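You operate a simulated robot arm through the tools that you are given. There is no shell and no other tool.

You run a simulated robot arm. Do the job below in one go: nothing can be reset, and whatever is moved stays where it is left.

Task
Soak the yellow brick from the drip rack in the soak tray.
Fine: shut the drain first; water over the red line; tap shut before it runs over. Set down upright: what you pick out. Where these are worked on the way, their far stop is far enough and under half their travel is too little: tank tap.

It is judged by the outcome, as a careful person would: the job done as asked, and still so three seconds after it is handed in. It fails if anything else is knocked over, pushed out of place, dropped, spilled or broken.

Robot
A 6-joint arm with a two-finger gripper, fixed in place. Base frame: the origin is at the foot of the arm, x ahead of it, y to its left, z up. Readings come in mm, rad, newtons and seconds.
With the tool pointing down near the work surface it reaches from about 360 to 860 mm from the base axis. Its first joint turns from -2.897 to 2.897 rad. Payload 2.45 kg.
The tool frame sits at the grasp point between the pads (the TCP): z along the fingers, y along the line on which they close. The tips reach 20 mm beyond it. Largest opening 140 mm; the body of the gripper starts 168 mm behind the TCP.
Orientation is that of the tool frame in the base frame, as a unit quaternion [x, y, z, w]. With the fingers straight down and closing along the base's y, the tool's x points along the base's -x, its y along +y and its z along -z.

Tools
- The arm moves only by the tool apply_moves. Its argument "series" is one flat list of numbers, 7 for each row, row after row: the shift along the tool's x, y, z in m, then the turn, a rotation vector about the tool's x, y, z in rad, then the closure, from 0 (fully open) to 1 (shut). In form: [tx, ty, tz, ax, ay, az, grip, tx, ty, tz, ax, ay, az, grip, ...]. A call has 1 to 20 rows; each row shifts and turns the commanded pose from where the row before left it, along the tool's axes as they then stand. Each row takes 0.2 s and may step no farther than 50 mm and 0.15 rad from the row before; otherwise, or with a gripper value out of range, the whole call is refused. A pose out of reach is approached as far as the arm can. The call stops where the force on the tool passes 50 N (or 10 N more than at its start, if that is more) or the arm is blocked; 0.2 s more then pass. Each finger travels about 45 mm/s and halts on what it meets, pressing with about 30 N; the grip force reading is that of the motor and also rises with nothing between the fingers. The clock runs only during rows and for 0.2 s after the last one: add rows that do not move to give the fingers time. It gives the time, the measured TCP pose, the force on the tool (base axes), the opening and the grip force at its end, in the units of the frame above (readings bear some noise), with the torque about the TCP (base axes, N m) and any sound that the robot's microphone picked up, and new pictures: "pictures" is both (left out), scene, wrist or none.
- Cameras (640 x 400 px; columns grow to the right, rows downward): "scene" is fixed at [220.4, -650.6, 1628.5]; the picture's right is [1.00, 0.02, 0.00], its down [0.02, -0.90, -0.44] and it looks along [-0.01, 0.44, -0.90] (base axes); focal length 244 px, centre (320, 200). "wrist" rides on the gripper at [78, 11, -209] in the tool frame; the picture's right is [-0.14, 0.99, 0.00], its down [-0.92, -0.13, -0.37] and it looks along [-0.36, -0.05, 0.93] (tool axes); focal length 280 px, centre (320, 200). There is no depth. A picture from a camera that has moved, and an enlarged one, comes with that camera's place and axes in the base frame and with its lens.
- raise_lower(by): slides the trunk up (or, below 0, down) by that many mm; the arm rides with it, the base frame stays. It gives what a move gives, with no picture.
- zoom(camera, box): a new picture of the part [left, top, right, bottom] of that camera's present view, enlarged. No time passes.
- job_done(): hands the job in; it is judged then, once.

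Nothing tells you positions but the pictures and the camera data. Unless the task says otherwise, let go and move clear before handing in.

The tools are called by a JSON object that holds its "method" and its "body". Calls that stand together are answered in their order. apply_moves: Moves the arm, as the interface text tells. Its arguments: {"type":"object","properties":{"series":{"type":"array","items":{"type":"number"}},"pictures":{"type":"string","enum":["both","scene","wrist","none"]}},"required":["series"]} The other tools are called the same way: raise_lower (by) slides the trunk up or down; zoom (camera, box) takes an enlarged picture of a part of a camera's view; job_done () hands the job in.

At the start:

```text
time: 0.0
tool_pos: [182.3, -467.7, 1358.3]
orientation: [0.0, 1.0, -0.001, 0.0]
contact_force: [-0.7, 0.3, -0.1]
moment: [0.0, 0.01, 0.03]
grip_width: 140.1
finger_force: 0.0
trunk travel left (down, up): [-150.0, 80.0]
```

scene: 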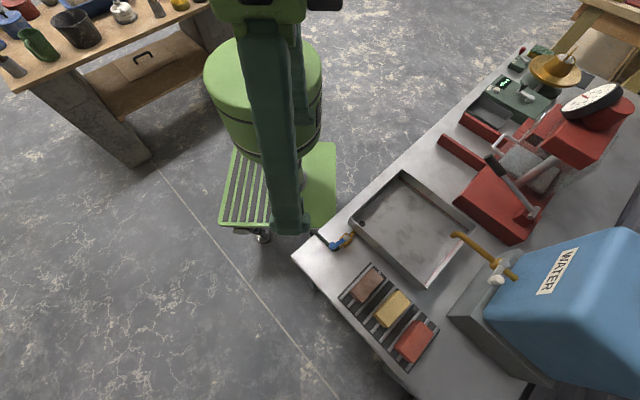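
wrist: 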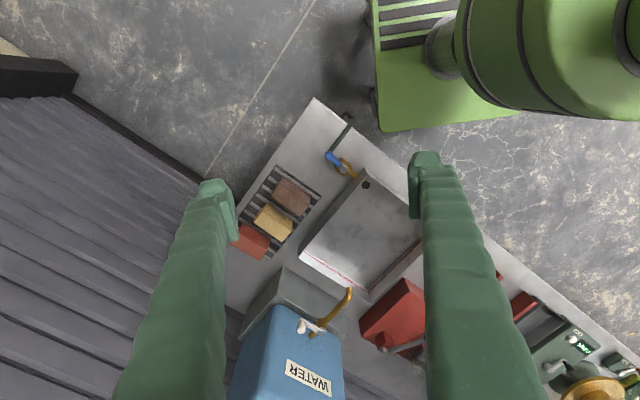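

I see a workbench with a drip rack holding three bricks (brown, yellow, red), a metal soak tray with a drain hole and a blue-handled drain valve near its left corner, and a blue water tank with a tap. I'll zoom in before moving anything.

{"method": "zoom", "body": {"camera": "scene", "box": [290, 160, 490, 285]}}

{"method": "zoom", "body": {"camera": "scene", "box": [320, 250, 480, 350]}}

{"method": "zoom", "body": {"camera": "scene", "box": [430, 210, 640, 340]}}

{"method": "zoom", "body": {"camera": "wrist", "box": [220, 90, 440, 230]}}

{"method": "zoom", "body": {"camera": "wrist", "box": [220, 220, 440, 360]}}

```text
3.20 times, centred on (390, 222) of scene
camera zoom: at [220.4, -650.6, 1628.5], right [1.0, 0.02, 0.0], down [0.02, -0.9, -0.44], along [-0.01, 0.44, -0.9], focal length 781 px, centre (96, 128)
```

zoom: 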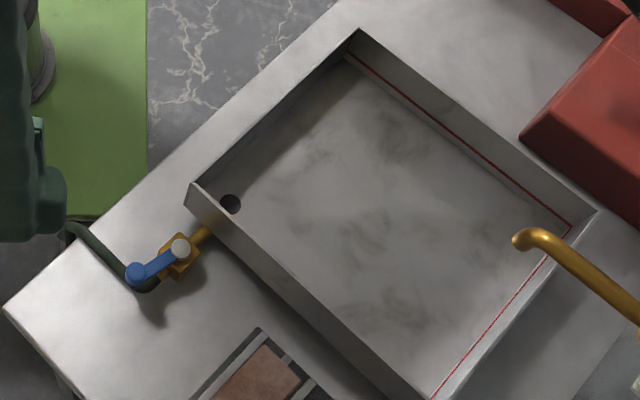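

```text
4.00 times, centred on (400, 300) of scene
camera zoom: at [220.4, -650.6, 1628.5], right [1.0, 0.02, 0.0], down [0.02, -0.9, -0.44], along [-0.01, 0.44, -0.9], focal length 977 px, centre (0, -200)
```

zoom: 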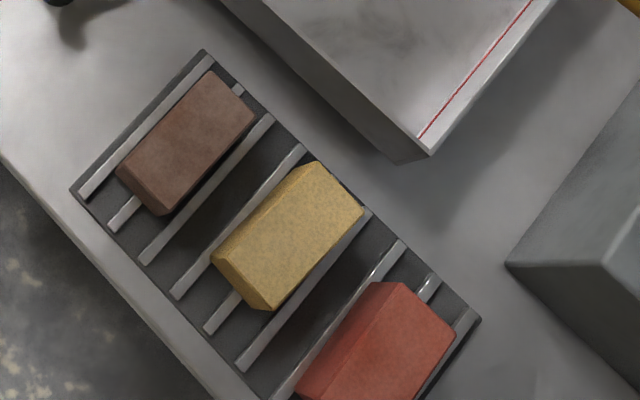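

```text
3.05 times, centred on (535, 275) of scene
camera zoom: at [220.4, -650.6, 1628.5], right [1.0, 0.02, 0.0], down [0.02, -0.9, -0.44], along [-0.01, 0.44, -0.9], focal length 744 px, centre (-335, -29)
```

zoom: 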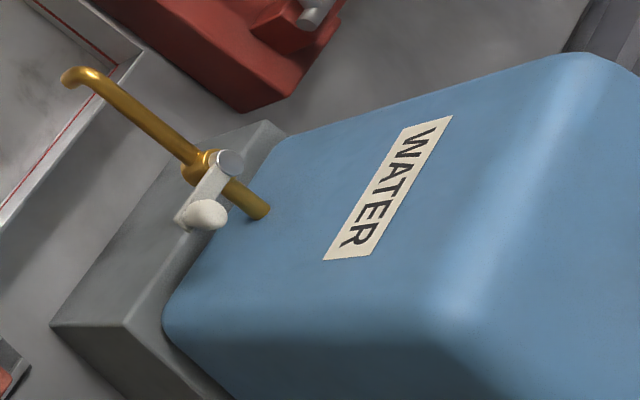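

```text
2.86 times, centred on (330, 160) of wrist
camera zoom: at [104.0, -456.9, 1566.7], right [0.14, 0.99, 0.0], down [0.92, -0.13, 0.37], along [0.36, -0.05, -0.93], focal length 801 px, centre (291, 314)
```

zoom: 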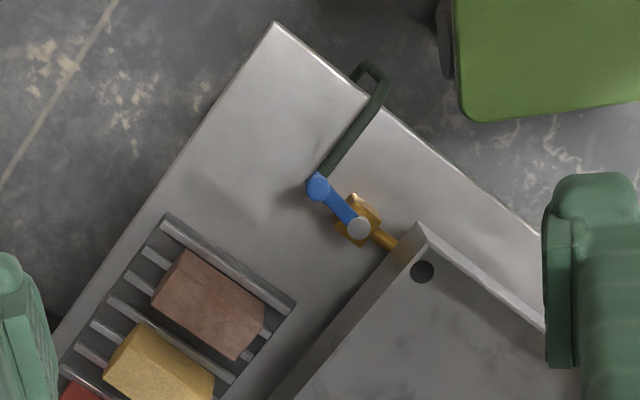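

```text
2.86 times, centred on (330, 290) of wrist
camera zoom: at [104.0, -456.9, 1566.7], right [0.14, 0.99, 0.0], down [0.92, -0.13, 0.37], along [0.36, -0.05, -0.93], focal length 801 px, centre (291, -57)
```

zoom: 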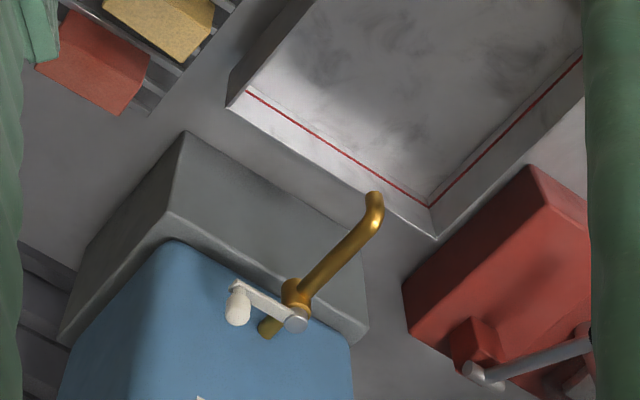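

I can make out the drain valve (blue lever in line with the brass pipe, so it looks open), the tray with its red level line, and the tap with its white handle. I'll zoom closer on each to get precise geometry.

{"method": "zoom", "body": {"camera": "scene", "box": [310, 215, 374, 255]}}

{"method": "zoom", "body": {"camera": "wrist", "box": [310, 140, 374, 180]}}

{"method": "zoom", "body": {"camera": "scene", "box": [360, 280, 424, 320]}}

{"method": "zoom", "body": {"camera": "wrist", "box": [230, 190, 310, 240]}}

{"method": "zoom", "body": {"camera": "scene", "box": [446, 224, 526, 294]}}

{"method": "zoom", "body": {"camera": "wrist", "box": [280, 280, 376, 340]}}

```text
10.00 times, centred on (342, 235) of scene
camera zoom: at [220.4, -650.6, 1628.5], right [1.0, 0.02, 0.0], down [0.02, -0.9, -0.44], along [-0.01, 0.44, -0.9], focal length 2442 px, centre (100, -150)
```

zoom: 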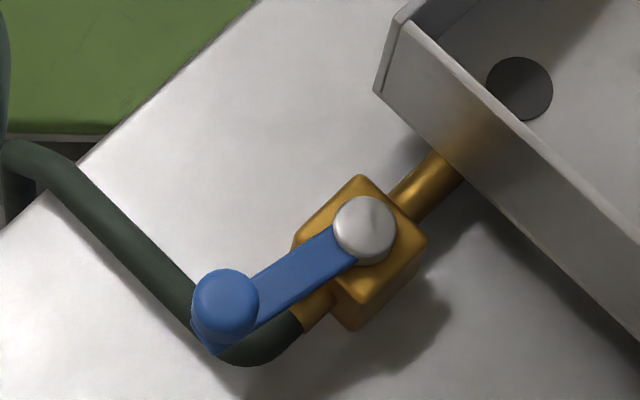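

```text
10.00 times, centred on (342, 160) of wrist
camera zoom: at [104.0, -456.9, 1566.7], right [0.14, 0.99, 0.0], down [0.92, -0.13, 0.37], along [0.36, -0.05, -0.93], focal length 2804 px, centre (100, 600)
```

zoom: 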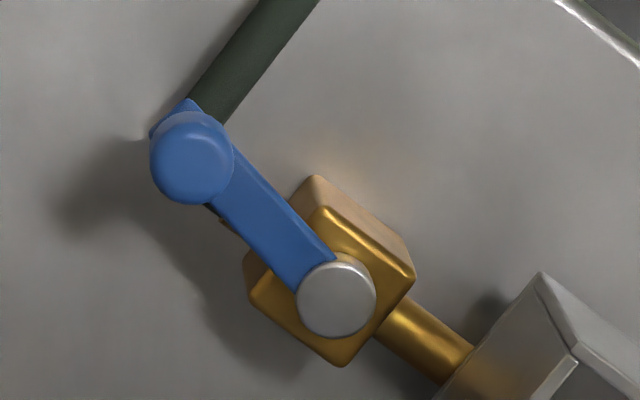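

```text
10.00 times, centred on (392, 300) of scene
camera zoom: at [220.4, -650.6, 1628.5], right [1.0, 0.02, 0.0], down [0.02, -0.9, -0.44], along [-0.01, 0.44, -0.9], focal length 2442 px, centre (-400, -800)
```

zoom: 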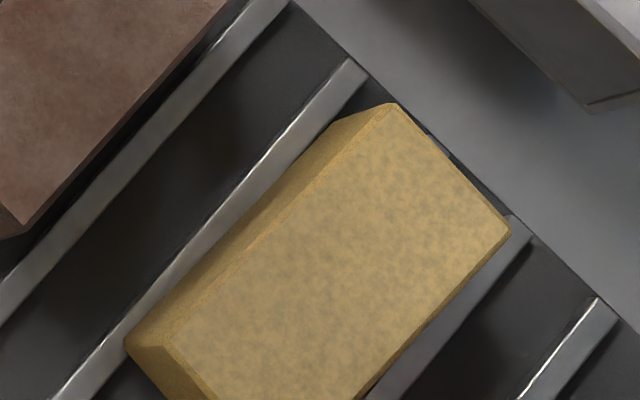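

```text
8.00 times, centred on (270, 215) of wrist
camera zoom: at [104.0, -456.9, 1566.7], right [0.14, 0.99, 0.0], down [0.92, -0.13, 0.37], along [0.36, -0.05, -0.93], focal length 2243 px, centre (720, 80)
```

zoom: 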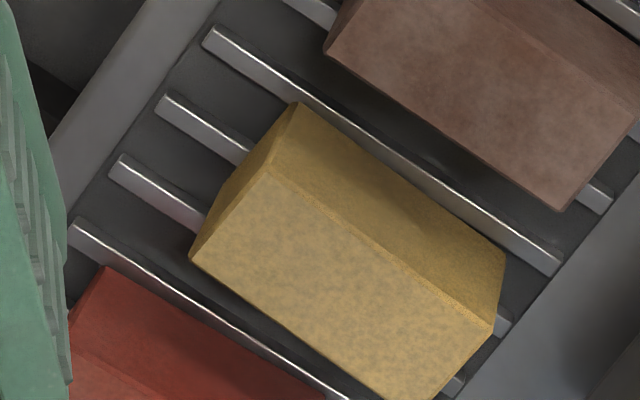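

```text
5.71 times, centred on (486, 259) of scene
camera zoom: at [220.4, -650.6, 1628.5], right [1.0, 0.02, 0.0], down [0.02, -0.9, -0.44], along [-0.01, 0.44, -0.9], focal length 1395 px, centre (-629, -137)
```

zoom: 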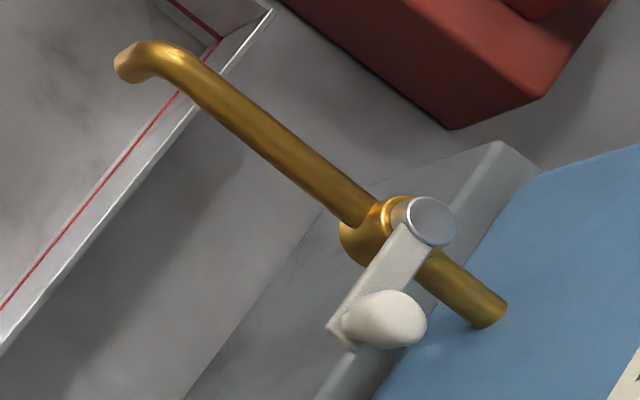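

```text
6.67 times, centred on (328, 310) of wrist
camera zoom: at [104.0, -456.9, 1566.7], right [0.14, 0.99, 0.0], down [0.92, -0.13, 0.37], along [0.36, -0.05, -0.93], focal length 1869 px, centre (267, -533)
```

zoom: 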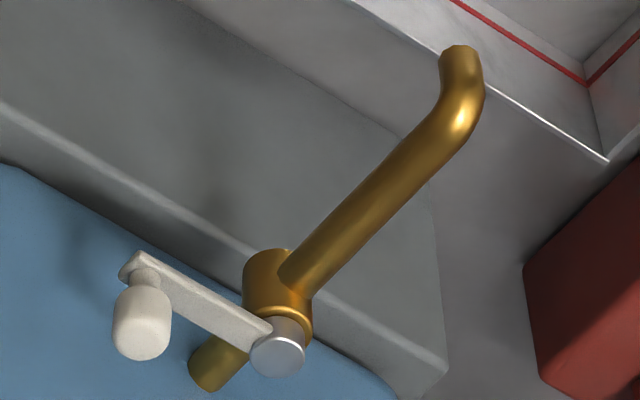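

The drain lever pivots vertically at about (296, -424) with its knob near (251, -455, 930). The tap handle also pivots vertically at about (645, -524, 1060), with its knob near (600, -566, 1080). I'll bring the wrist camera down over the drain valve to measure better.

{"method": "apply_moves", "body": {"series": [-0.0138, 0.0024, 0.0456, 0, 0, 0, 0.3, -0.0138, 0.0024, 0.0456, 0, 0, 0, 0.5, -0.0138, 0.0024, 0.0456, 0, 0, 0, 0.6, -0.0138, 0.0024, 0.0456, 0, 0, 0, 0.6, -0.0138, 0.0024, 0.0456, 0, 0, 0, 0.6, 0, 0, 0, 0, 0, 0, 0.6, 0, 0, 0, 0, 0, 0, 0.6], "pictures": "both"}}

```text
time: 1.6
tool_pos: [254.1, -453.9, 1131.0]
orientation: [0.001, 1.0, 0.0, 0.0]
contact_force: [0.0, 0.1, 0.4]
moment: [-0.04, -0.02, 0.0]
grip_width: 56.1
finger_force: 0.1
trunk travel left (down, up): [-150.0, 80.0]
camera wrist: at [175.6, -445.0, 1339.3], right [0.14, 0.99, 0.0], down [0.92, -0.13, 0.37], along [0.37, -0.05, -0.93], focal length 280 px, centre (320, 200)
```

scene: 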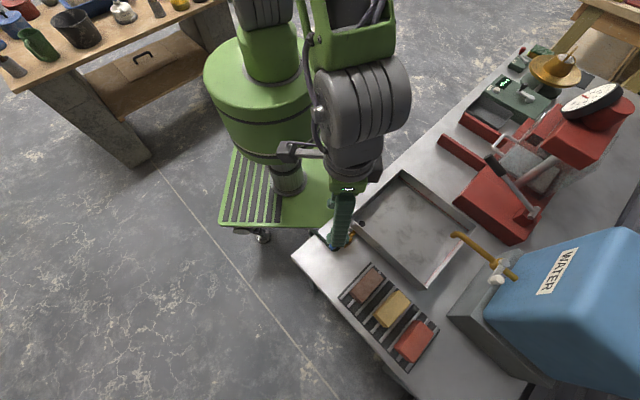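
wrist: 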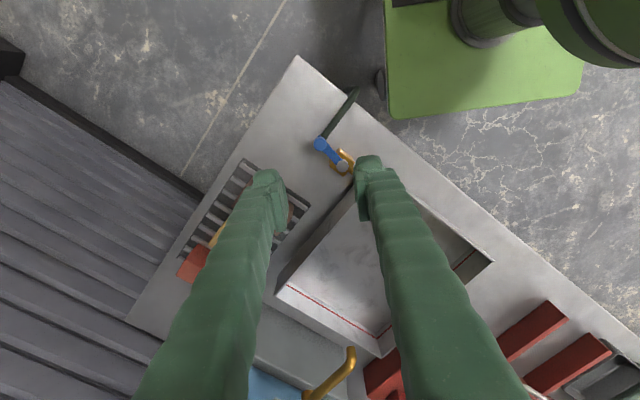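

The fingers are now above the valve. I'll zoom in to refine the knob, pivot and pipe geometry.

{"method": "zoom", "body": {"camera": "wrist", "box": [288, 110, 384, 190]}}

{"method": "zoom", "body": {"camera": "wrist", "box": [280, 80, 480, 205]}}

```text
5.00 times, centred on (336, 150) of wrist
camera zoom: at [175.6, -445.0, 1339.3], right [0.14, 0.99, 0.0], down [0.92, -0.13, 0.37], along [0.37, -0.05, -0.93], focal length 1402 px, centre (240, 450)
```

zoom: 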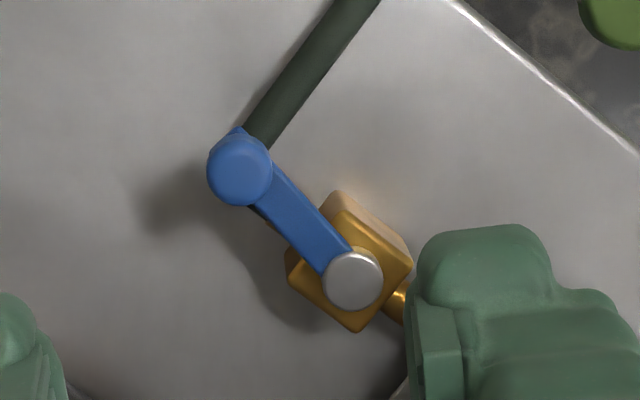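

```text
3.20 times, centred on (380, 142) of wrist
camera zoom: at [175.6, -445.0, 1339.3], right [0.14, 0.99, 0.0], down [0.92, -0.13, 0.37], along [0.37, -0.05, -0.93], focal length 897 px, centre (128, 384)
```

zoom: 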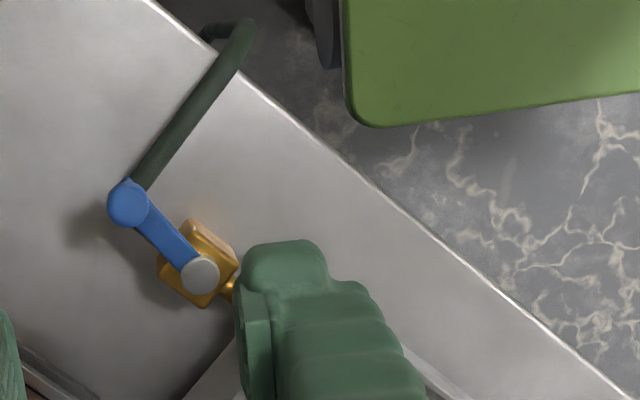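

The knob top is at about (250.5, -455.5, 928) and the pivot at about (296, -424.5, 900). I'll turn the gripper so its fingers close across the lever, then descend partway and check again.

{"method": "apply_moves", "body": {"series": [0, 0, 0.02, 0, 0, -0.15, 0.6, 0, 0, 0.02, 0, 0, -0.15, 0.6, 0, 0, 0.03, 0, 0, -0.15, 0.6, 0, 0, 0.03, 0, 0, -0.15, 0.6, 0, 0, 0.04, 0, 0, 0, 0.6, 0, 0, 0.01, 0, 0, 0, 0.6, 0, 0, 0, 0, 0, 0, 0.6], "pictures": "both"}}

{"method": "zoom", "body": {"camera": "wrist", "box": [240, 110, 400, 210]}}

{"method": "zoom", "body": {"camera": "scene", "box": [310, 215, 374, 255]}}

```text
time: 3.2
tool_pos: [253.1, -454.1, 979.7]
orientation: [-0.296, 0.955, 0.001, 0.0]
contact_force: [-0.4, -0.3, -0.3]
moment: [-0.02, -0.03, 0.0]
grip_width: 55.9
finger_force: 0.1
trunk travel left (down, up): [-150.0, 80.0]
camera wrist: at [181.4, -489.9, 1187.3], right [-0.45, 0.9, 0.0], down [0.83, 0.41, 0.37], along [0.33, 0.16, -0.93], focal length 280 px, centre (320, 200)
```

scene: 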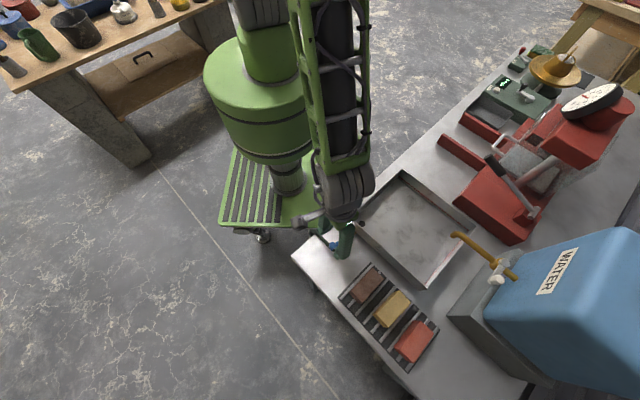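
wrist: 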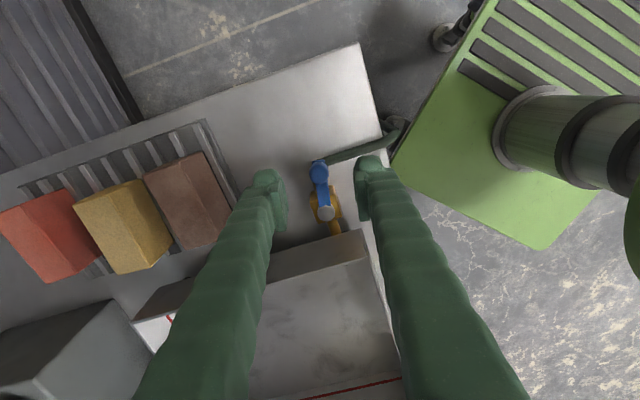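

```text
4.00 times, centred on (320, 160) of wrist
camera zoom: at [181.4, -489.9, 1187.3], right [-0.45, 0.9, 0.0], down [0.83, 0.41, 0.37], along [0.33, 0.16, -0.93], focal length 1122 px, centre (320, 360)
```

zoom: 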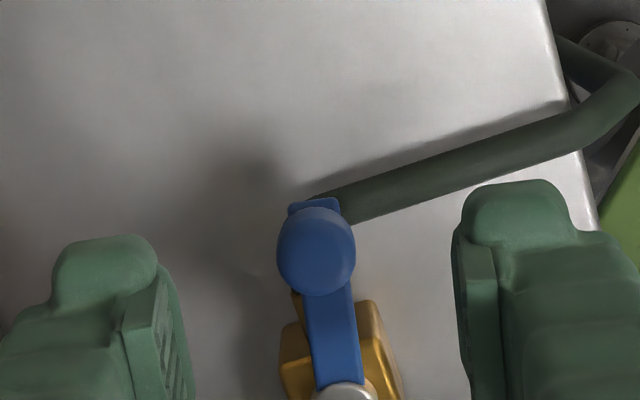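

```text
10.00 times, centred on (342, 235) of scene
camera zoom: at [220.4, -650.6, 1628.5], right [1.0, 0.02, 0.0], down [0.02, -0.9, -0.44], along [-0.01, 0.44, -0.9], focal length 2442 px, centre (100, -150)
```

zoom: 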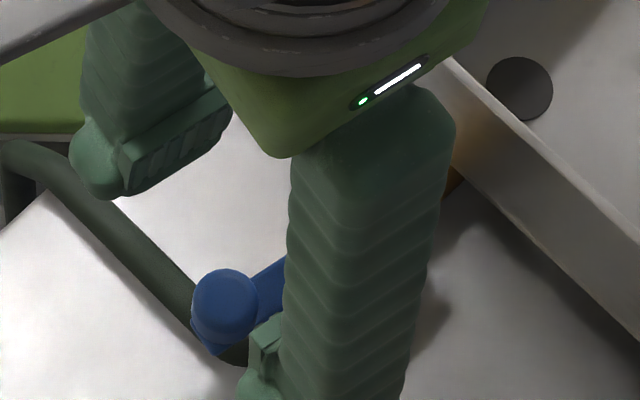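

The knob is centred under the gripper within a millimetre or so, with its top near z≈915. I'll go down around it and close.

{"method": "apply_moves", "body": {"series": [0, 0, 0.03, 0, 0, 0, 0.6, 0, 0, 0.02, 0, 0, 0, 0.6, 0, 0, 0.014, 0, 0, 0, 0.6, 0, 0, 0, 0, 0, 0, 0.75, 0, 0, 0, 0, 0, 0, 0.95, 0, 0, 0, 0, 0, 0, 0.95], "pictures": "both"}}

{"method": "zoom", "body": {"camera": "wrist", "box": [240, 110, 400, 210]}}

{"method": "zoom", "body": {"camera": "scene", "box": [310, 215, 374, 255]}}

```text
time: 4.6
tool_pos: [254.0, -454.6, 914.1]
orientation: [-0.296, 0.955, 0.0, -0.001]
contact_force: [-1.4, 0.8, -3.3]
moment: [0.0, 0.02, -0.01]
grip_width: 15.8
finger_force: 22.5
trunk travel left (down, up): [-150.0, 80.0]
camera wrist: at [181.6, -491.2, 1122.5], right [-0.45, 0.9, 0.0], down [0.83, 0.41, 0.37], along [0.33, 0.16, -0.93], focal length 280 px, centre (320, 200)
```

scene: 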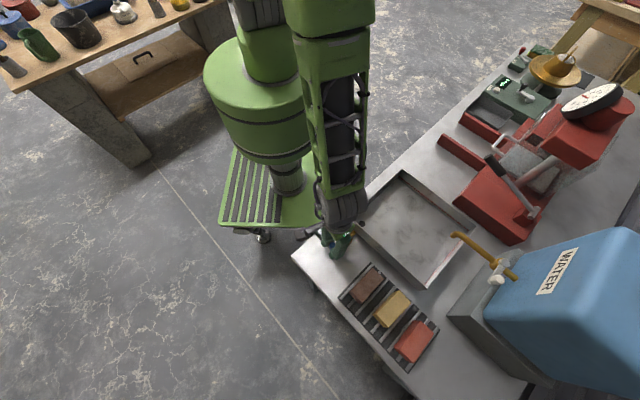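
wrist: 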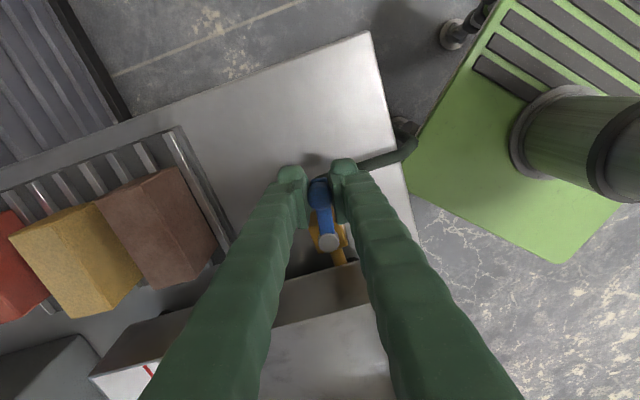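

```text
4.00 times, centred on (320, 160) of wrist
camera zoom: at [181.6, -491.2, 1122.5], right [-0.45, 0.9, 0.0], down [0.83, 0.41, 0.37], along [0.33, 0.16, -0.93], focal length 1122 px, centre (320, 360)
```

zoom: 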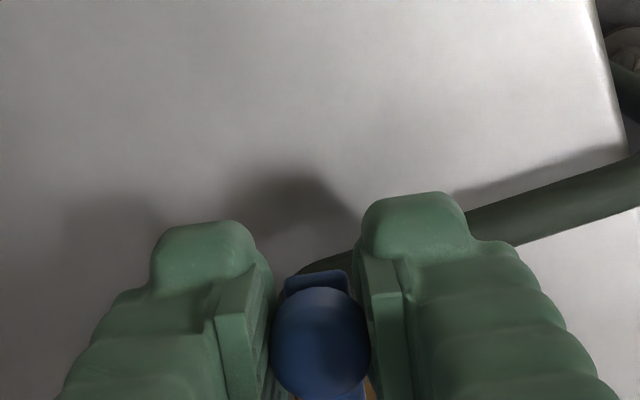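

```text
10.00 times, centred on (342, 235) of scene
camera zoom: at [220.4, -650.6, 1628.5], right [1.0, 0.02, 0.0], down [0.02, -0.9, -0.44], along [-0.01, 0.44, -0.9], focal length 2442 px, centre (100, -150)
```

zoom: 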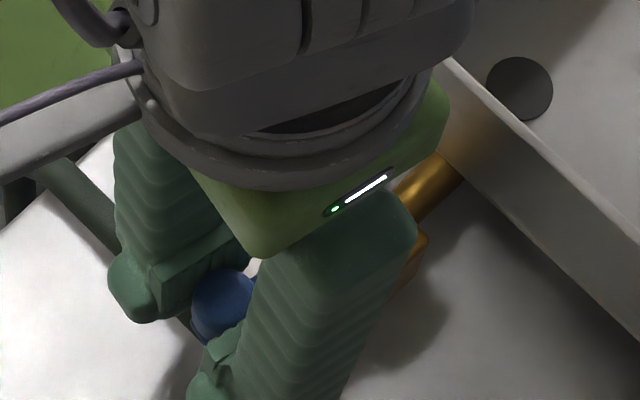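

I have the knob gripped (width 15.8 mm). I'll first try a small clockwise turn (seen from above, the usual closing direction) and watch the force.

{"method": "apply_moves", "body": {"series": [-0.0004, 0.0067, 0, 0, 0, 0.12, 0.95, -0.0004, 0.0067, 0, 0, 0, 0.12, 0.95, 0, 0, 0, 0, 0, 0, 0.95], "pictures": "both"}}

{"method": "zoom", "body": {"camera": "wrist", "box": [240, 150, 400, 250]}}

```text
time: 5.4
tool_pos: [246.3, -444.0, 915.4]
orientation: [-0.177, 0.984, 0.0, 0.001]
contact_force: [3.3, -6.2, -20.3]
moment: [-0.08, -0.05, -0.36]
grip_width: 15.6
finger_force: 41.4
trunk travel left (down, up): [-150.0, 80.0]
camera wrist: at [169.0, -461.4, 1122.5], right [-0.22, 0.98, 0.0], down [0.91, 0.2, 0.37], along [0.36, 0.08, -0.93], focal length 280 px, centre (320, 200)
```

scene: 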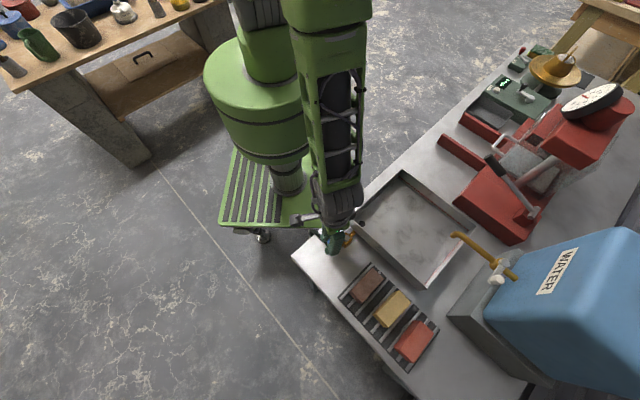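
wrist: 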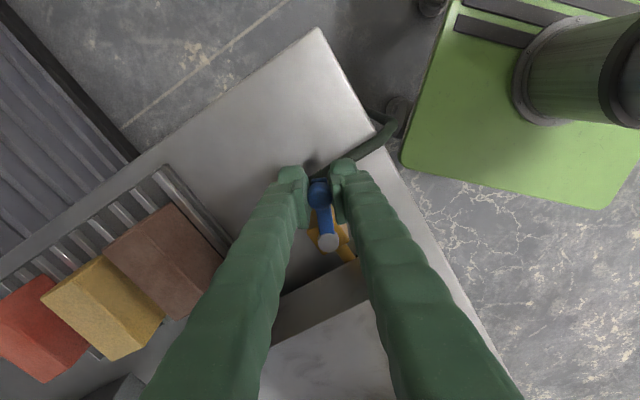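

```text
4.00 times, centred on (320, 200) of wrist
camera zoom: at [169.0, -461.4, 1122.5], right [-0.22, 0.98, 0.0], down [0.91, 0.2, 0.37], along [0.36, 0.08, -0.93], focal length 1122 px, centre (320, 200)
```

zoom: 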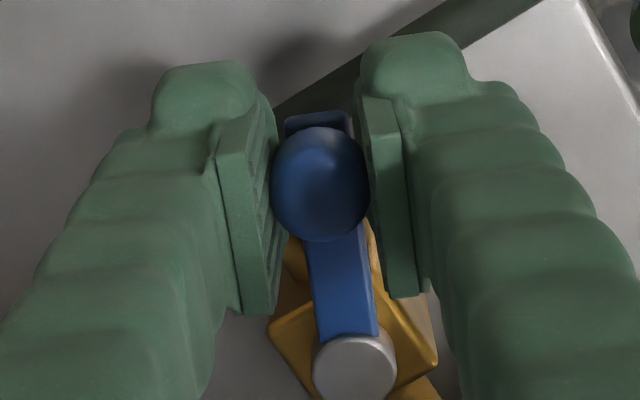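

The lever is turning clockwise with the gripper. I'll keep following the arc.

{"method": "apply_moves", "body": {"series": [-0.0004, 0.0067, 0.0007, 0, 0, 0.12, 0.95, -0.0004, 0.0067, 0, 0, 0, 0.12, 0.95, -0.0004, 0.0067, 0, 0, 0, 0.12, 0.95, -0.0004, 0.0067, 0, 0, 0, 0.12, 0.95, 0, 0, 0, 0, 0, 0, 0.95], "pictures": "wrist"}}

{"method": "zoom", "body": {"camera": "wrist", "box": [240, 150, 400, 250]}}

```text
time: 6.6
tool_pos: [243.7, -417.9, 914.3]
orientation: [0.061, 0.998, 0.0, -0.001]
contact_force: [16.4, -1.3, -14.3]
moment: [0.01, -0.06, 0.07]
grip_width: 15.4
finger_force: 42.0
trunk travel left (down, up): [-150.0, 80.0]
camera wrist: at [166.7, -398.1, 1122.6], right [0.26, 0.97, 0.0], down [0.9, -0.24, 0.37], along [0.36, -0.09, -0.93], focal length 280 px, centre (320, 200)
```

wrist: 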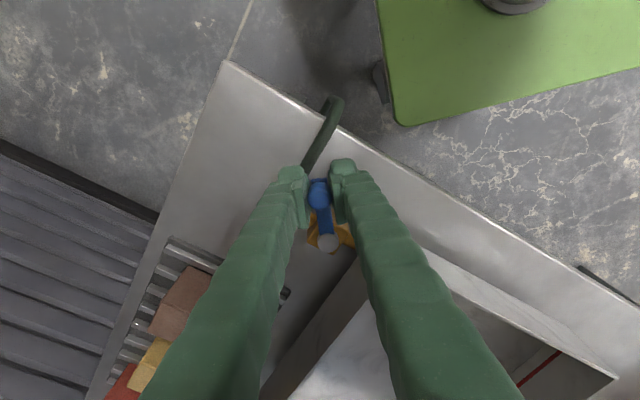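

```text
4.00 times, centred on (320, 200) of wrist
camera zoom: at [166.7, -398.1, 1122.6], right [0.26, 0.97, 0.0], down [0.9, -0.24, 0.37], along [0.36, -0.09, -0.93], focal length 1122 px, centre (320, 200)
```

zoom: 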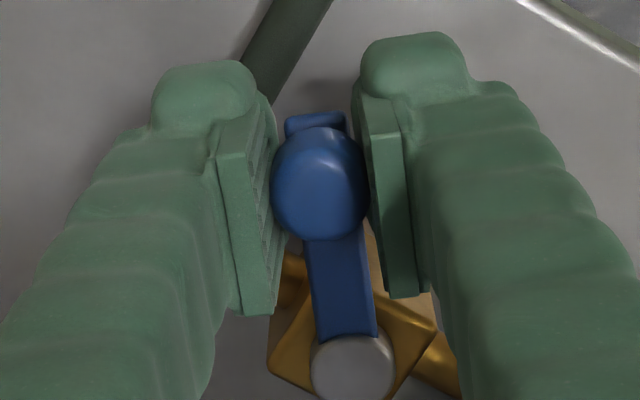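

It's turning freely, with a slight outward bias that I'll correct. Continuing the arc.

{"method": "apply_moves", "body": {"series": [-0.0014, 0.0066, 0.0005, 0, 0, 0.12, 0.95, -0.0008, 0.0066, 0, 0, 0, 0.12, 0.95, -0.0004, 0.0066, 0, 0, 0, 0.12, 0.95, -0.0004, 0.0066, 0, 0, 0, 0.12, 0.95, 0, 0, 0, 0, 0, 0, 0.95], "pictures": "wrist"}}

{"method": "zoom", "body": {"camera": "wrist", "box": [240, 150, 400, 250]}}

```text
time: 7.8
tool_pos: [251.9, -392.8, 913.9]
orientation: [0.298, 0.955, 0.0, 0.0]
contact_force: [-3.8, -5.7, -1.3]
moment: [-0.09, -0.06, -0.37]
grip_width: 15.1
finger_force: 40.8
trunk travel left (down, up): [-150.0, 80.0]
camera wrist: at [193.9, -340.3, 1122.5], right [0.68, 0.74, 0.0], down [0.69, -0.63, 0.37], along [0.27, -0.25, -0.93], focal length 280 px, centre (320, 200)
```

wrist: 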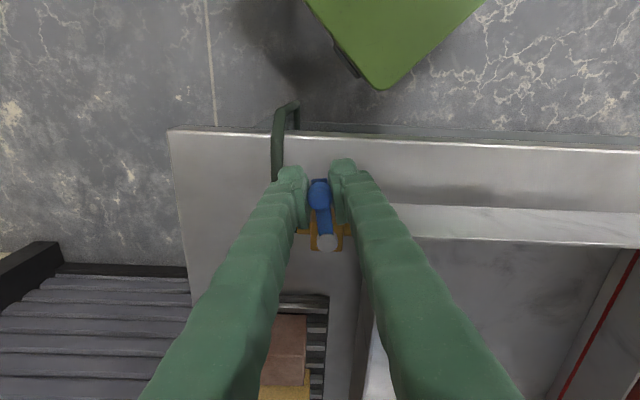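

```text
4.00 times, centred on (320, 200) of wrist
camera zoom: at [193.9, -340.3, 1122.5], right [0.68, 0.74, 0.0], down [0.69, -0.63, 0.37], along [0.27, -0.25, -0.93], focal length 1122 px, centre (320, 200)
```

zoom: 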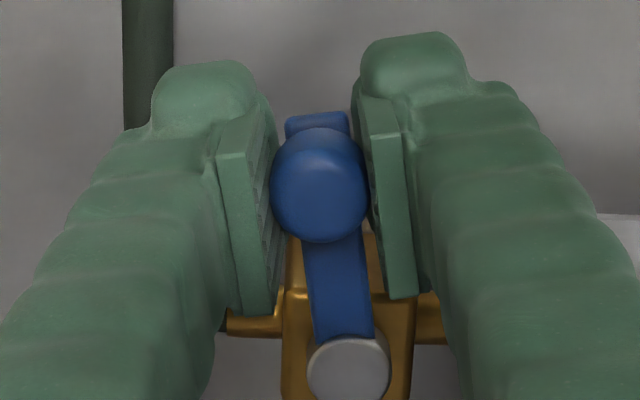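

The lever is now almost perpendicular to the pipe. I'll continue in small steps until I feel the stop.

{"method": "apply_moves", "body": {"series": [-0.0003, 0.0055, 0, 0, 0, 0.1, 0.95, -0.0003, 0.0055, 0, 0, 0, 0.1, 0.95, 0, 0, 0, 0, 0, 0, 0.95], "pictures": "wrist"}}

{"method": "zoom", "body": {"camera": "wrist", "box": [240, 150, 400, 250]}}

```text
time: 8.6
tool_pos: [258.8, -385.9, 914.5]
orientation: [0.391, 0.92, 0.001, -0.001]
contact_force: [-14.9, -13.4, -30.6]
moment: [-0.14, -0.08, 0.15]
grip_width: 15.1
finger_force: 41.4
trunk travel left (down, up): [-150.0, 80.0]
camera wrist: at [212.4, -323.0, 1122.7], right [0.81, 0.59, 0.0], down [0.55, -0.75, 0.37], along [0.22, -0.3, -0.93], focal length 280 px, centre (320, 200)
```

wrist: 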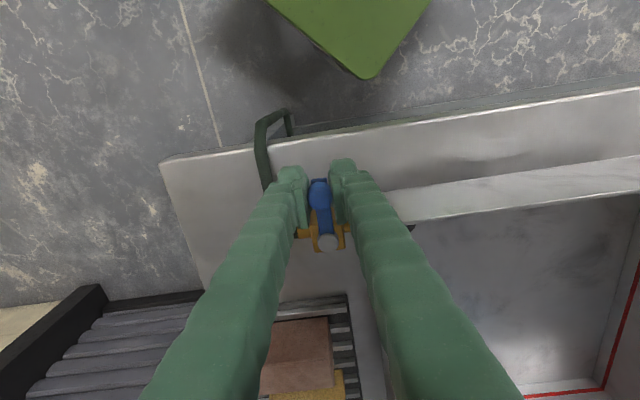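

```text
4.00 times, centred on (320, 200) of wrist
camera zoom: at [212.4, -323.0, 1122.7], right [0.81, 0.59, 0.0], down [0.55, -0.75, 0.37], along [0.22, -0.3, -0.93], focal length 1122 px, centre (320, 200)
```

zoom: 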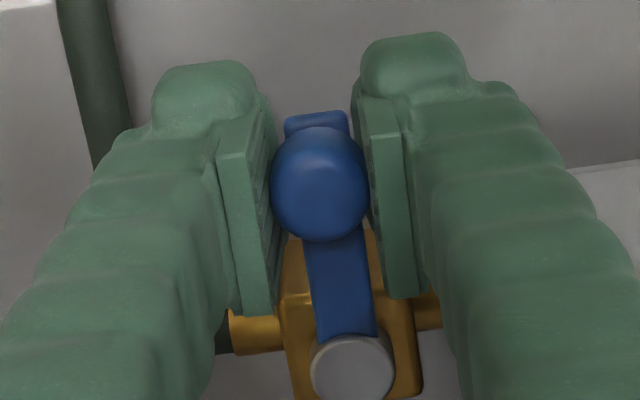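

Resistance is rising along the turn, which suggests the stop is close. I'll relieve the vertical strain and push slightly further to confirm.

{"method": "apply_moves", "body": {"series": [0, 0, 0.001, 0, 0, 0, 0.95, -0.0001, 0.0025, 0, 0, 0, 0.045, 0.95, -0.0001, 0.0025, 0, 0, 0, 0.045, 0.95, 0, 0, 0, 0, 0, 0, 0.95], "pictures": "wrist"}}

{"method": "zoom", "body": {"camera": "wrist", "box": [240, 150, 400, 250]}}

```text
time: 9.4
tool_pos: [259.9, -385.6, 914.5]
orientation: [0.424, 0.906, 0.0, 0.002]
contact_force: [-27.2, -20.5, -13.7]
moment: [-0.24, 0.11, -0.01]
grip_width: 15.5
finger_force: 41.5
trunk travel left (down, up): [-150.0, 80.0]
stopped in row 3: the force on the tool passed its limit at 54 N (the readings are from after the stop); the commanded pose is now the measured one
camera wrist: at [217.3, -319.1, 1122.2], right [0.85, 0.53, 0.0], down [0.49, -0.79, 0.37], along [0.2, -0.31, -0.93], focal length 280 px, centre (320, 200)
```

wrist: 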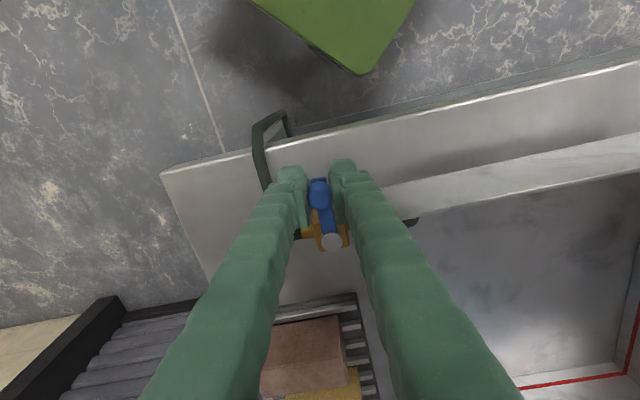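

```text
4.00 times, centred on (320, 200) of wrist
camera zoom: at [217.3, -319.1, 1122.2], right [0.85, 0.53, 0.0], down [0.49, -0.79, 0.37], along [0.2, -0.31, -0.93], focal length 1122 px, centre (320, 200)
```

zoom: 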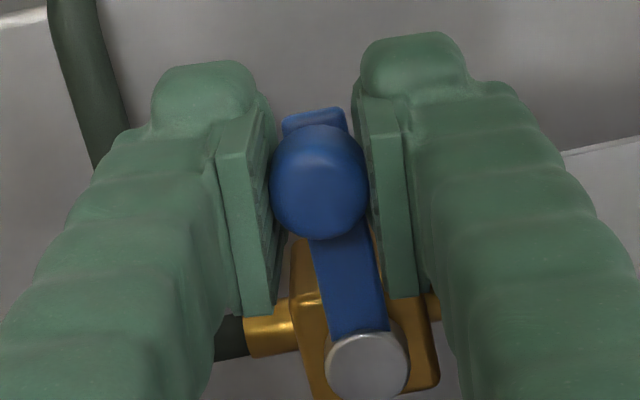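

The drain lever is hard against its closed stop, perpendicular to the pipe. I'll release it, rise, and move above the drip rack to measure the yellow brick.

{"method": "apply_moves", "body": {"series": [0, 0, 0, 0, 0, 0, 0.7, 0, 0, 0, 0, 0, 0, 0.6, 0, 0, 0, 0, 0, 0, 0.6, 0, 0, -0.04, 0, 0, 0, 0.5, 0, 0, -0.045, 0, 0, 0, 0.4, 0, 0, -0.045, 0, 0, 0, 0.2, 0, 0, -0.045, 0, 0, 0, 0.0, 0, 0, -0.04, 0, 0, 0, 0.0], "pictures": "both"}}

{"method": "zoom", "body": {"camera": "wrist", "box": [240, 110, 400, 210]}}

```text
time: 11.2
tool_pos: [262.8, -382.7, 1127.6]
orientation: [0.424, 0.906, 0.0, 0.001]
contact_force: [-0.4, 0.1, 0.2]
moment: [-0.04, 0.0, 0.0]
grip_width: 139.7
finger_force: 0.3
trunk travel left (down, up): [-150.0, 80.0]
camera wrist: at [220.4, -315.7, 1337.0], right [0.85, 0.53, 0.0], down [0.49, -0.79, 0.37], along [0.2, -0.31, -0.93], focal length 280 px, centre (320, 200)
```

scene: 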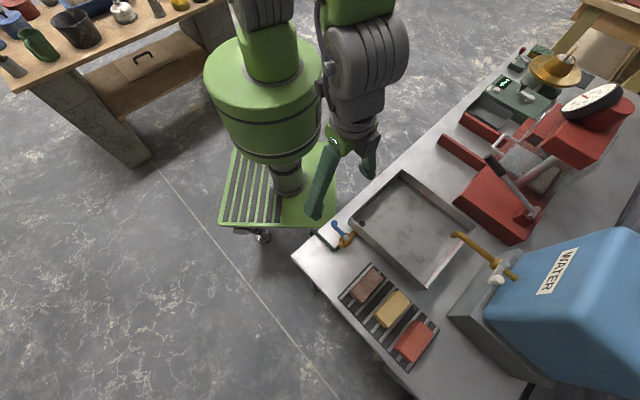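
wrist: 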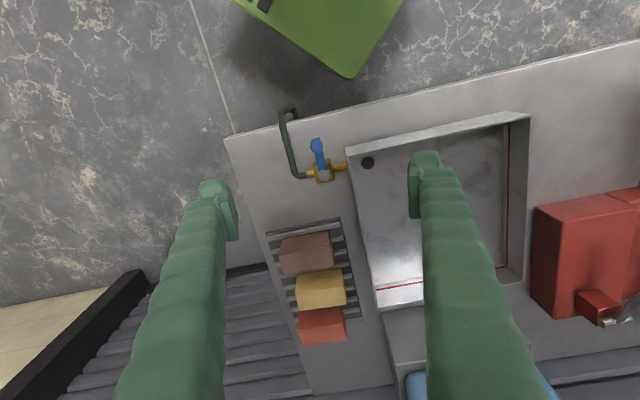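

```text
4.00 times, centred on (320, 160) of wrist
camera zoom: at [220.4, -315.7, 1337.0], right [0.85, 0.53, 0.0], down [0.49, -0.79, 0.37], along [0.2, -0.31, -0.93], focal length 1122 px, centre (320, 360)
```

zoom: 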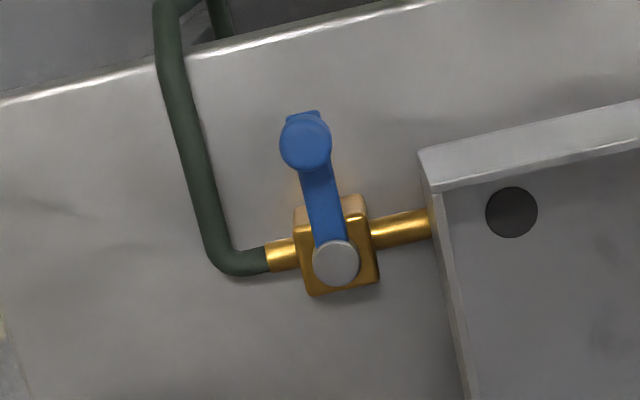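

The lever now sits square across the pipe, so the drain is shut. I'll move above the rack and rotate the gripper so it closes across the brick's short side.

{"method": "apply_moves", "body": {"series": [-0.043, -0.0062, 0, 0, 0, 0, 0, -0.043, -0.0062, 0, 0, 0, 0, 0, -0.043, -0.0062, 0, 0, 0, 0, 0, -0.043, -0.0062, 0, 0, 0, 0, 0, -0.043, -0.0062, 0, 0, 0, 0, 0, -0.043, -0.0062, 0, 0, 0, 0, 0, 0, 0, 0, 0, 0, -0.1413, 0, 0, 0, 0, 0, 0, -0.1413, 0, 0, 0, 0, 0, 0, -0.1413, 0, 0, 0, 0, 0, 0, -0.1413, 0, 0, 0, 0, 0, 0, -0.1413, 0, 0, 0, 0, 0, 0, -0.1413, 0, 0, 0, 0, 0, 0, -0.1413, 0, 0, 0, 0, 0, 0, -0.1413, 0, 0, 0, 0, 0, 0, -0.1413, 0, 0, 0, 0, 0, 0, -0.1413, 0, 0, 0, 0, 0, 0, -0.1413, 0, 0, 0, 0, 0, 0, -0.1413, 0], "pictures": "both"}}

```text
time: 15.0
tool_pos: [398.3, -605.0, 1129.7]
orientation: [-0.401, 0.916, -0.001, 0.001]
contact_force: [1.0, 1.1, 0.8]
moment: [0.05, -0.02, 0.0]
grip_width: 140.1
finger_force: 0.0
trunk travel left (down, up): [-150.0, 80.0]
camera wrist: at [337.1, -654.6, 1337.9], right [-0.63, 0.77, 0.0], down [0.72, 0.59, 0.37], along [0.29, 0.23, -0.93], focal length 280 px, centre (320, 200)
```

scene: 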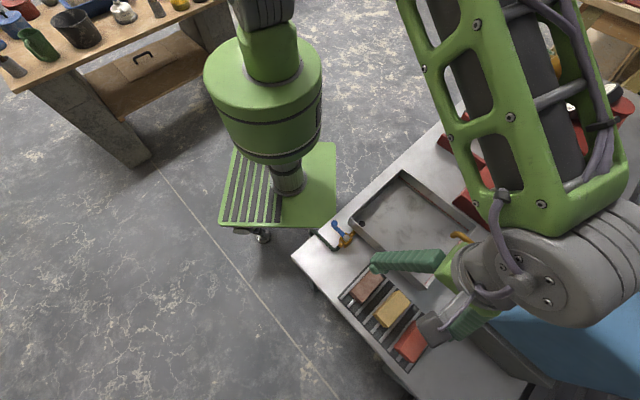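
wrist: 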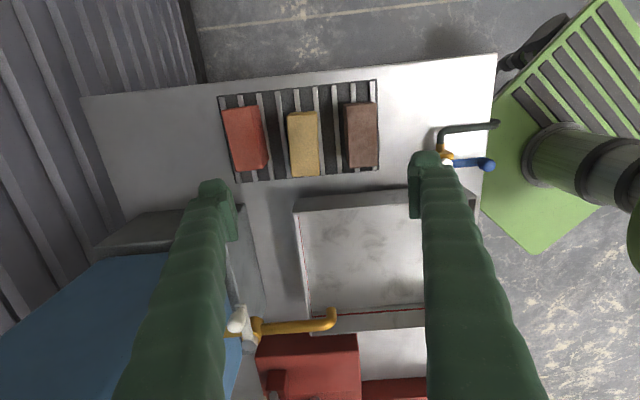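

The rack is now in clear view of the wrist camera. I'll zoom in to measure the yellow brick's position, orientation and gaps, plus the tray floor.

{"method": "zoom", "body": {"camera": "wrist", "box": [210, 70, 390, 190]}}

{"method": "zoom", "body": {"camera": "wrist", "box": [270, 95, 350, 185]}}

{"method": "zoom", "body": {"camera": "wrist", "box": [200, 180, 440, 350]}}

```text
3.33 times, centred on (300, 130) of wrist
camera zoom: at [337.1, -654.6, 1337.9], right [-0.63, 0.77, 0.0], down [0.72, 0.59, 0.37], along [0.29, 0.23, -0.93], focal length 935 px, centre (387, 433)
```

zoom: 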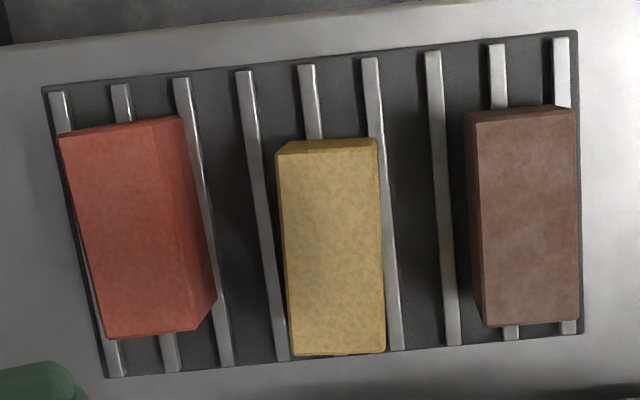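

```text
4.44 times, centred on (310, 140) of wrist
camera zoom: at [337.1, -654.6, 1337.9], right [-0.63, 0.77, 0.0], down [0.72, 0.59, 0.37], along [0.29, 0.23, -0.93], focal length 1246 px, centre (364, 467)
```

zoom: 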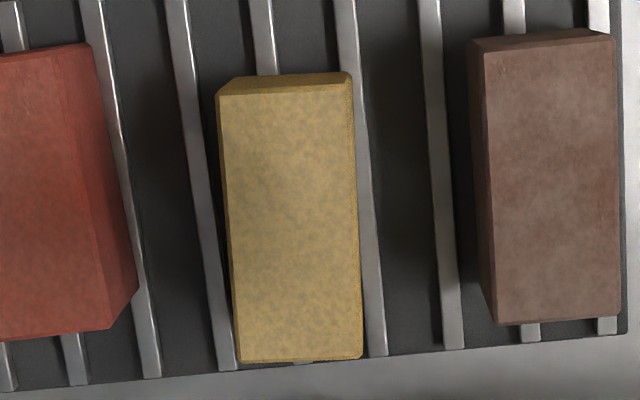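

```text
2.35 times, centred on (320, 265) of wrist
camera zoom: at [337.1, -654.6, 1337.9], right [-0.63, 0.77, 0.0], down [0.72, 0.59, 0.37], along [0.29, 0.23, -0.93], focal length 660 px, centre (320, 47)
```

zoom: 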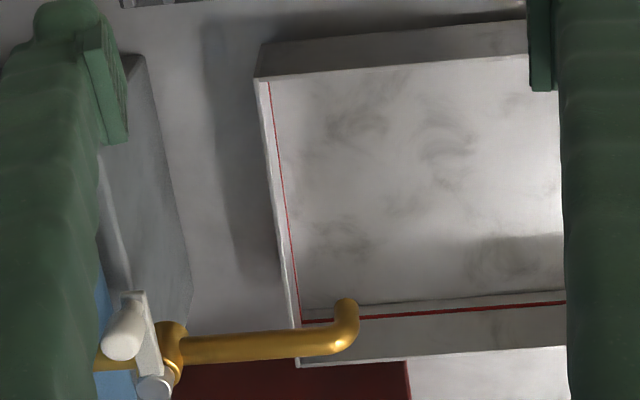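

The yellow brick is about 91×44×51 mm, standing with its top at z≈918, centred near (414.5, -622) with its long axis at about 41.5°. The tray floor is at z≈863, the red line about 21 mm above it and the rim about 63 mm above it. I'll line up over the brick, narrow the opening to about 62 mm to fit between its neighbours, and go partway down.

{"method": "apply_moves", "body": {"series": [0.0008, -0.012, 0, 0, 0, 0.05, 0.3, 0.0008, -0.012, 0, 0, 0, 0.051, 0.5, 0, 0, 0.04, 0, 0, 0, 0.56, 0, 0, 0.04, 0, 0, 0, 0.56, 0, 0, 0.04, 0, 0, 0, 0.56, 0, 0, 0, 0, 0, 0, 0.56, 0, 0, 0, 0, 0, 0, 0.56], "pictures": "both"}}

{"method": "zoom", "body": {"camera": "wrist", "box": [200, 100, 440, 250]}}

```text
time: 16.6
tool_pos: [413.1, -625.4, 1010.2]
orientation: [-0.353, 0.936, -0.001, 0.001]
contact_force: [-0.8, -0.5, -0.7]
moment: [0.01, 0.03, -0.02]
grip_width: 61.8
finger_force: 0.0
trunk travel left (down, up): [-150.0, 80.0]
camera wrist: at [347.0, -667.6, 1218.1], right [-0.55, 0.83, 0.0], down [0.78, 0.51, 0.37], along [0.31, 0.2, -0.93], focal length 280 px, centre (320, 200)
```

scene: 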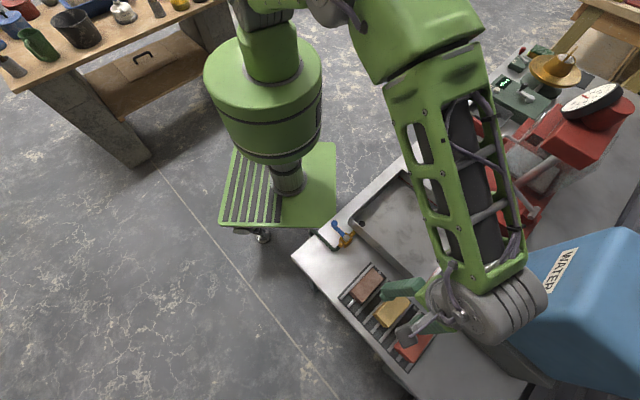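
wrist: 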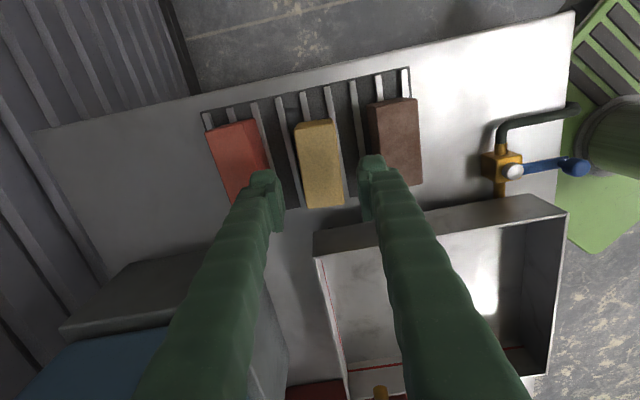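

```text
2.67 times, centred on (320, 175) of wrist
camera zoom: at [347.0, -667.6, 1218.1], right [-0.55, 0.83, 0.0], down [0.78, 0.51, 0.37], along [0.31, 0.2, -0.93], focal length 748 px, centre (320, 267)
```

zoom: 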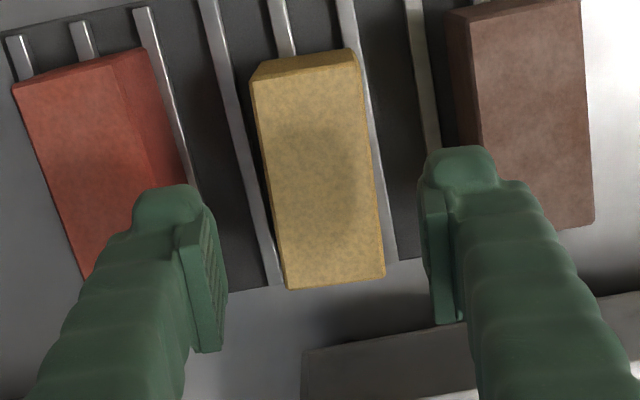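

The gripper is aligned with the brick within about half a degree and a couple of millimetres, and the fingers clear both neighbours by more than 20 mm. I'll descend and grip.

{"method": "apply_moves", "body": {"series": [-0.0025, 0, 0.038, 0, 0, 0, 0.56, 0, 0, 0.038, 0, 0, 0, 0.56, 0, 0, 0.025, 0, 0, 0, 0.56, 0, 0, 0.011, 0, 0, 0, 0.56, 0, 0, 0, 0, 0, 0, 0.6, 0, 0, 0, 0, 0, 0, 0.8, 0, 0, 0, 0, 0, 0, 0.8, 0, 0, 0, 0, 0, 0, 0.8], "pictures": "both"}}

{"method": "zoom", "body": {"camera": "scene", "box": [320, 250, 480, 350]}}

{"method": "zoom", "body": {"camera": "wrist", "box": [200, 100, 440, 250]}}

```text
time: 18.4
tool_pos: [415.4, -620.6, 897.6]
orientation: [-0.353, 0.935, -0.001, 0.0]
contact_force: [0.0, -0.6, 1.2]
moment: [0.03, 0.07, 0.09]
grip_width: 43.2
finger_force: 30.2
trunk travel left (down, up): [-150.0, 80.0]
camera wrist: at [348.8, -666.0, 1106.7], right [-0.55, 0.83, 0.0], down [0.78, 0.51, 0.37], along [0.31, 0.2, -0.93], focal length 280 px, centre (320, 200)
```

scene: 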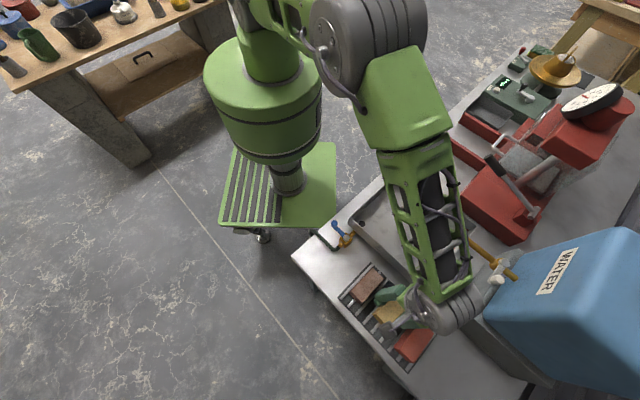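
wrist: 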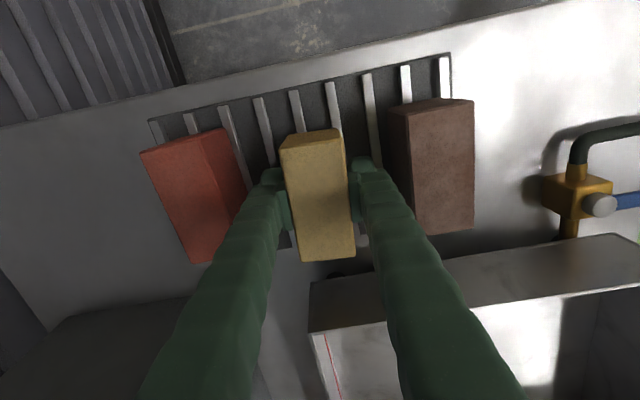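

```text
4.00 times, centred on (400, 300) of scene
camera zoom: at [220.4, -650.6, 1628.5], right [1.0, 0.02, 0.0], down [0.02, -0.9, -0.44], along [-0.01, 0.44, -0.9], focal length 977 px, centre (0, -200)
```

zoom: 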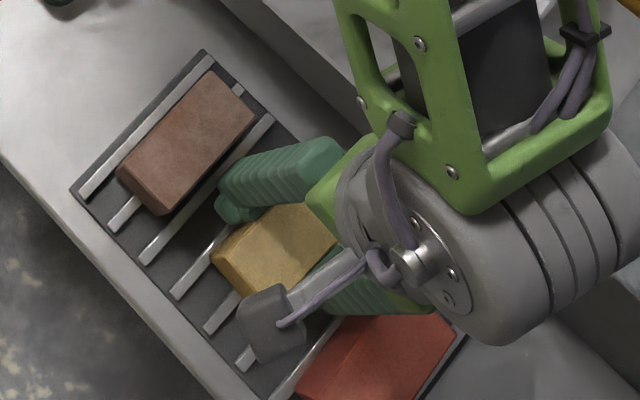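

```text
2.67 times, centred on (320, 175) of wrist
camera zoom: at [348.8, -666.0, 1106.7], right [-0.55, 0.83, 0.0], down [0.78, 0.51, 0.37], along [0.31, 0.2, -0.93], focal length 748 px, centre (320, 267)
```

zoom: 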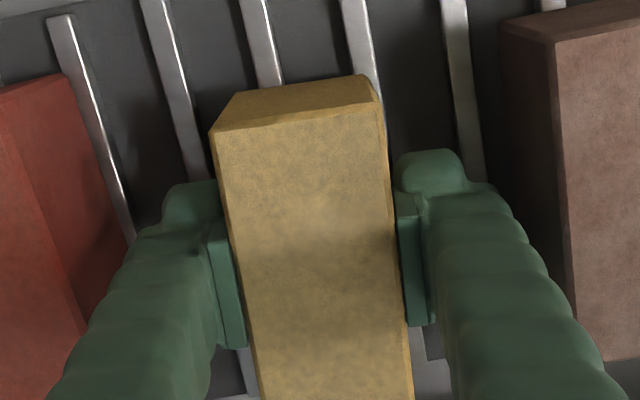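

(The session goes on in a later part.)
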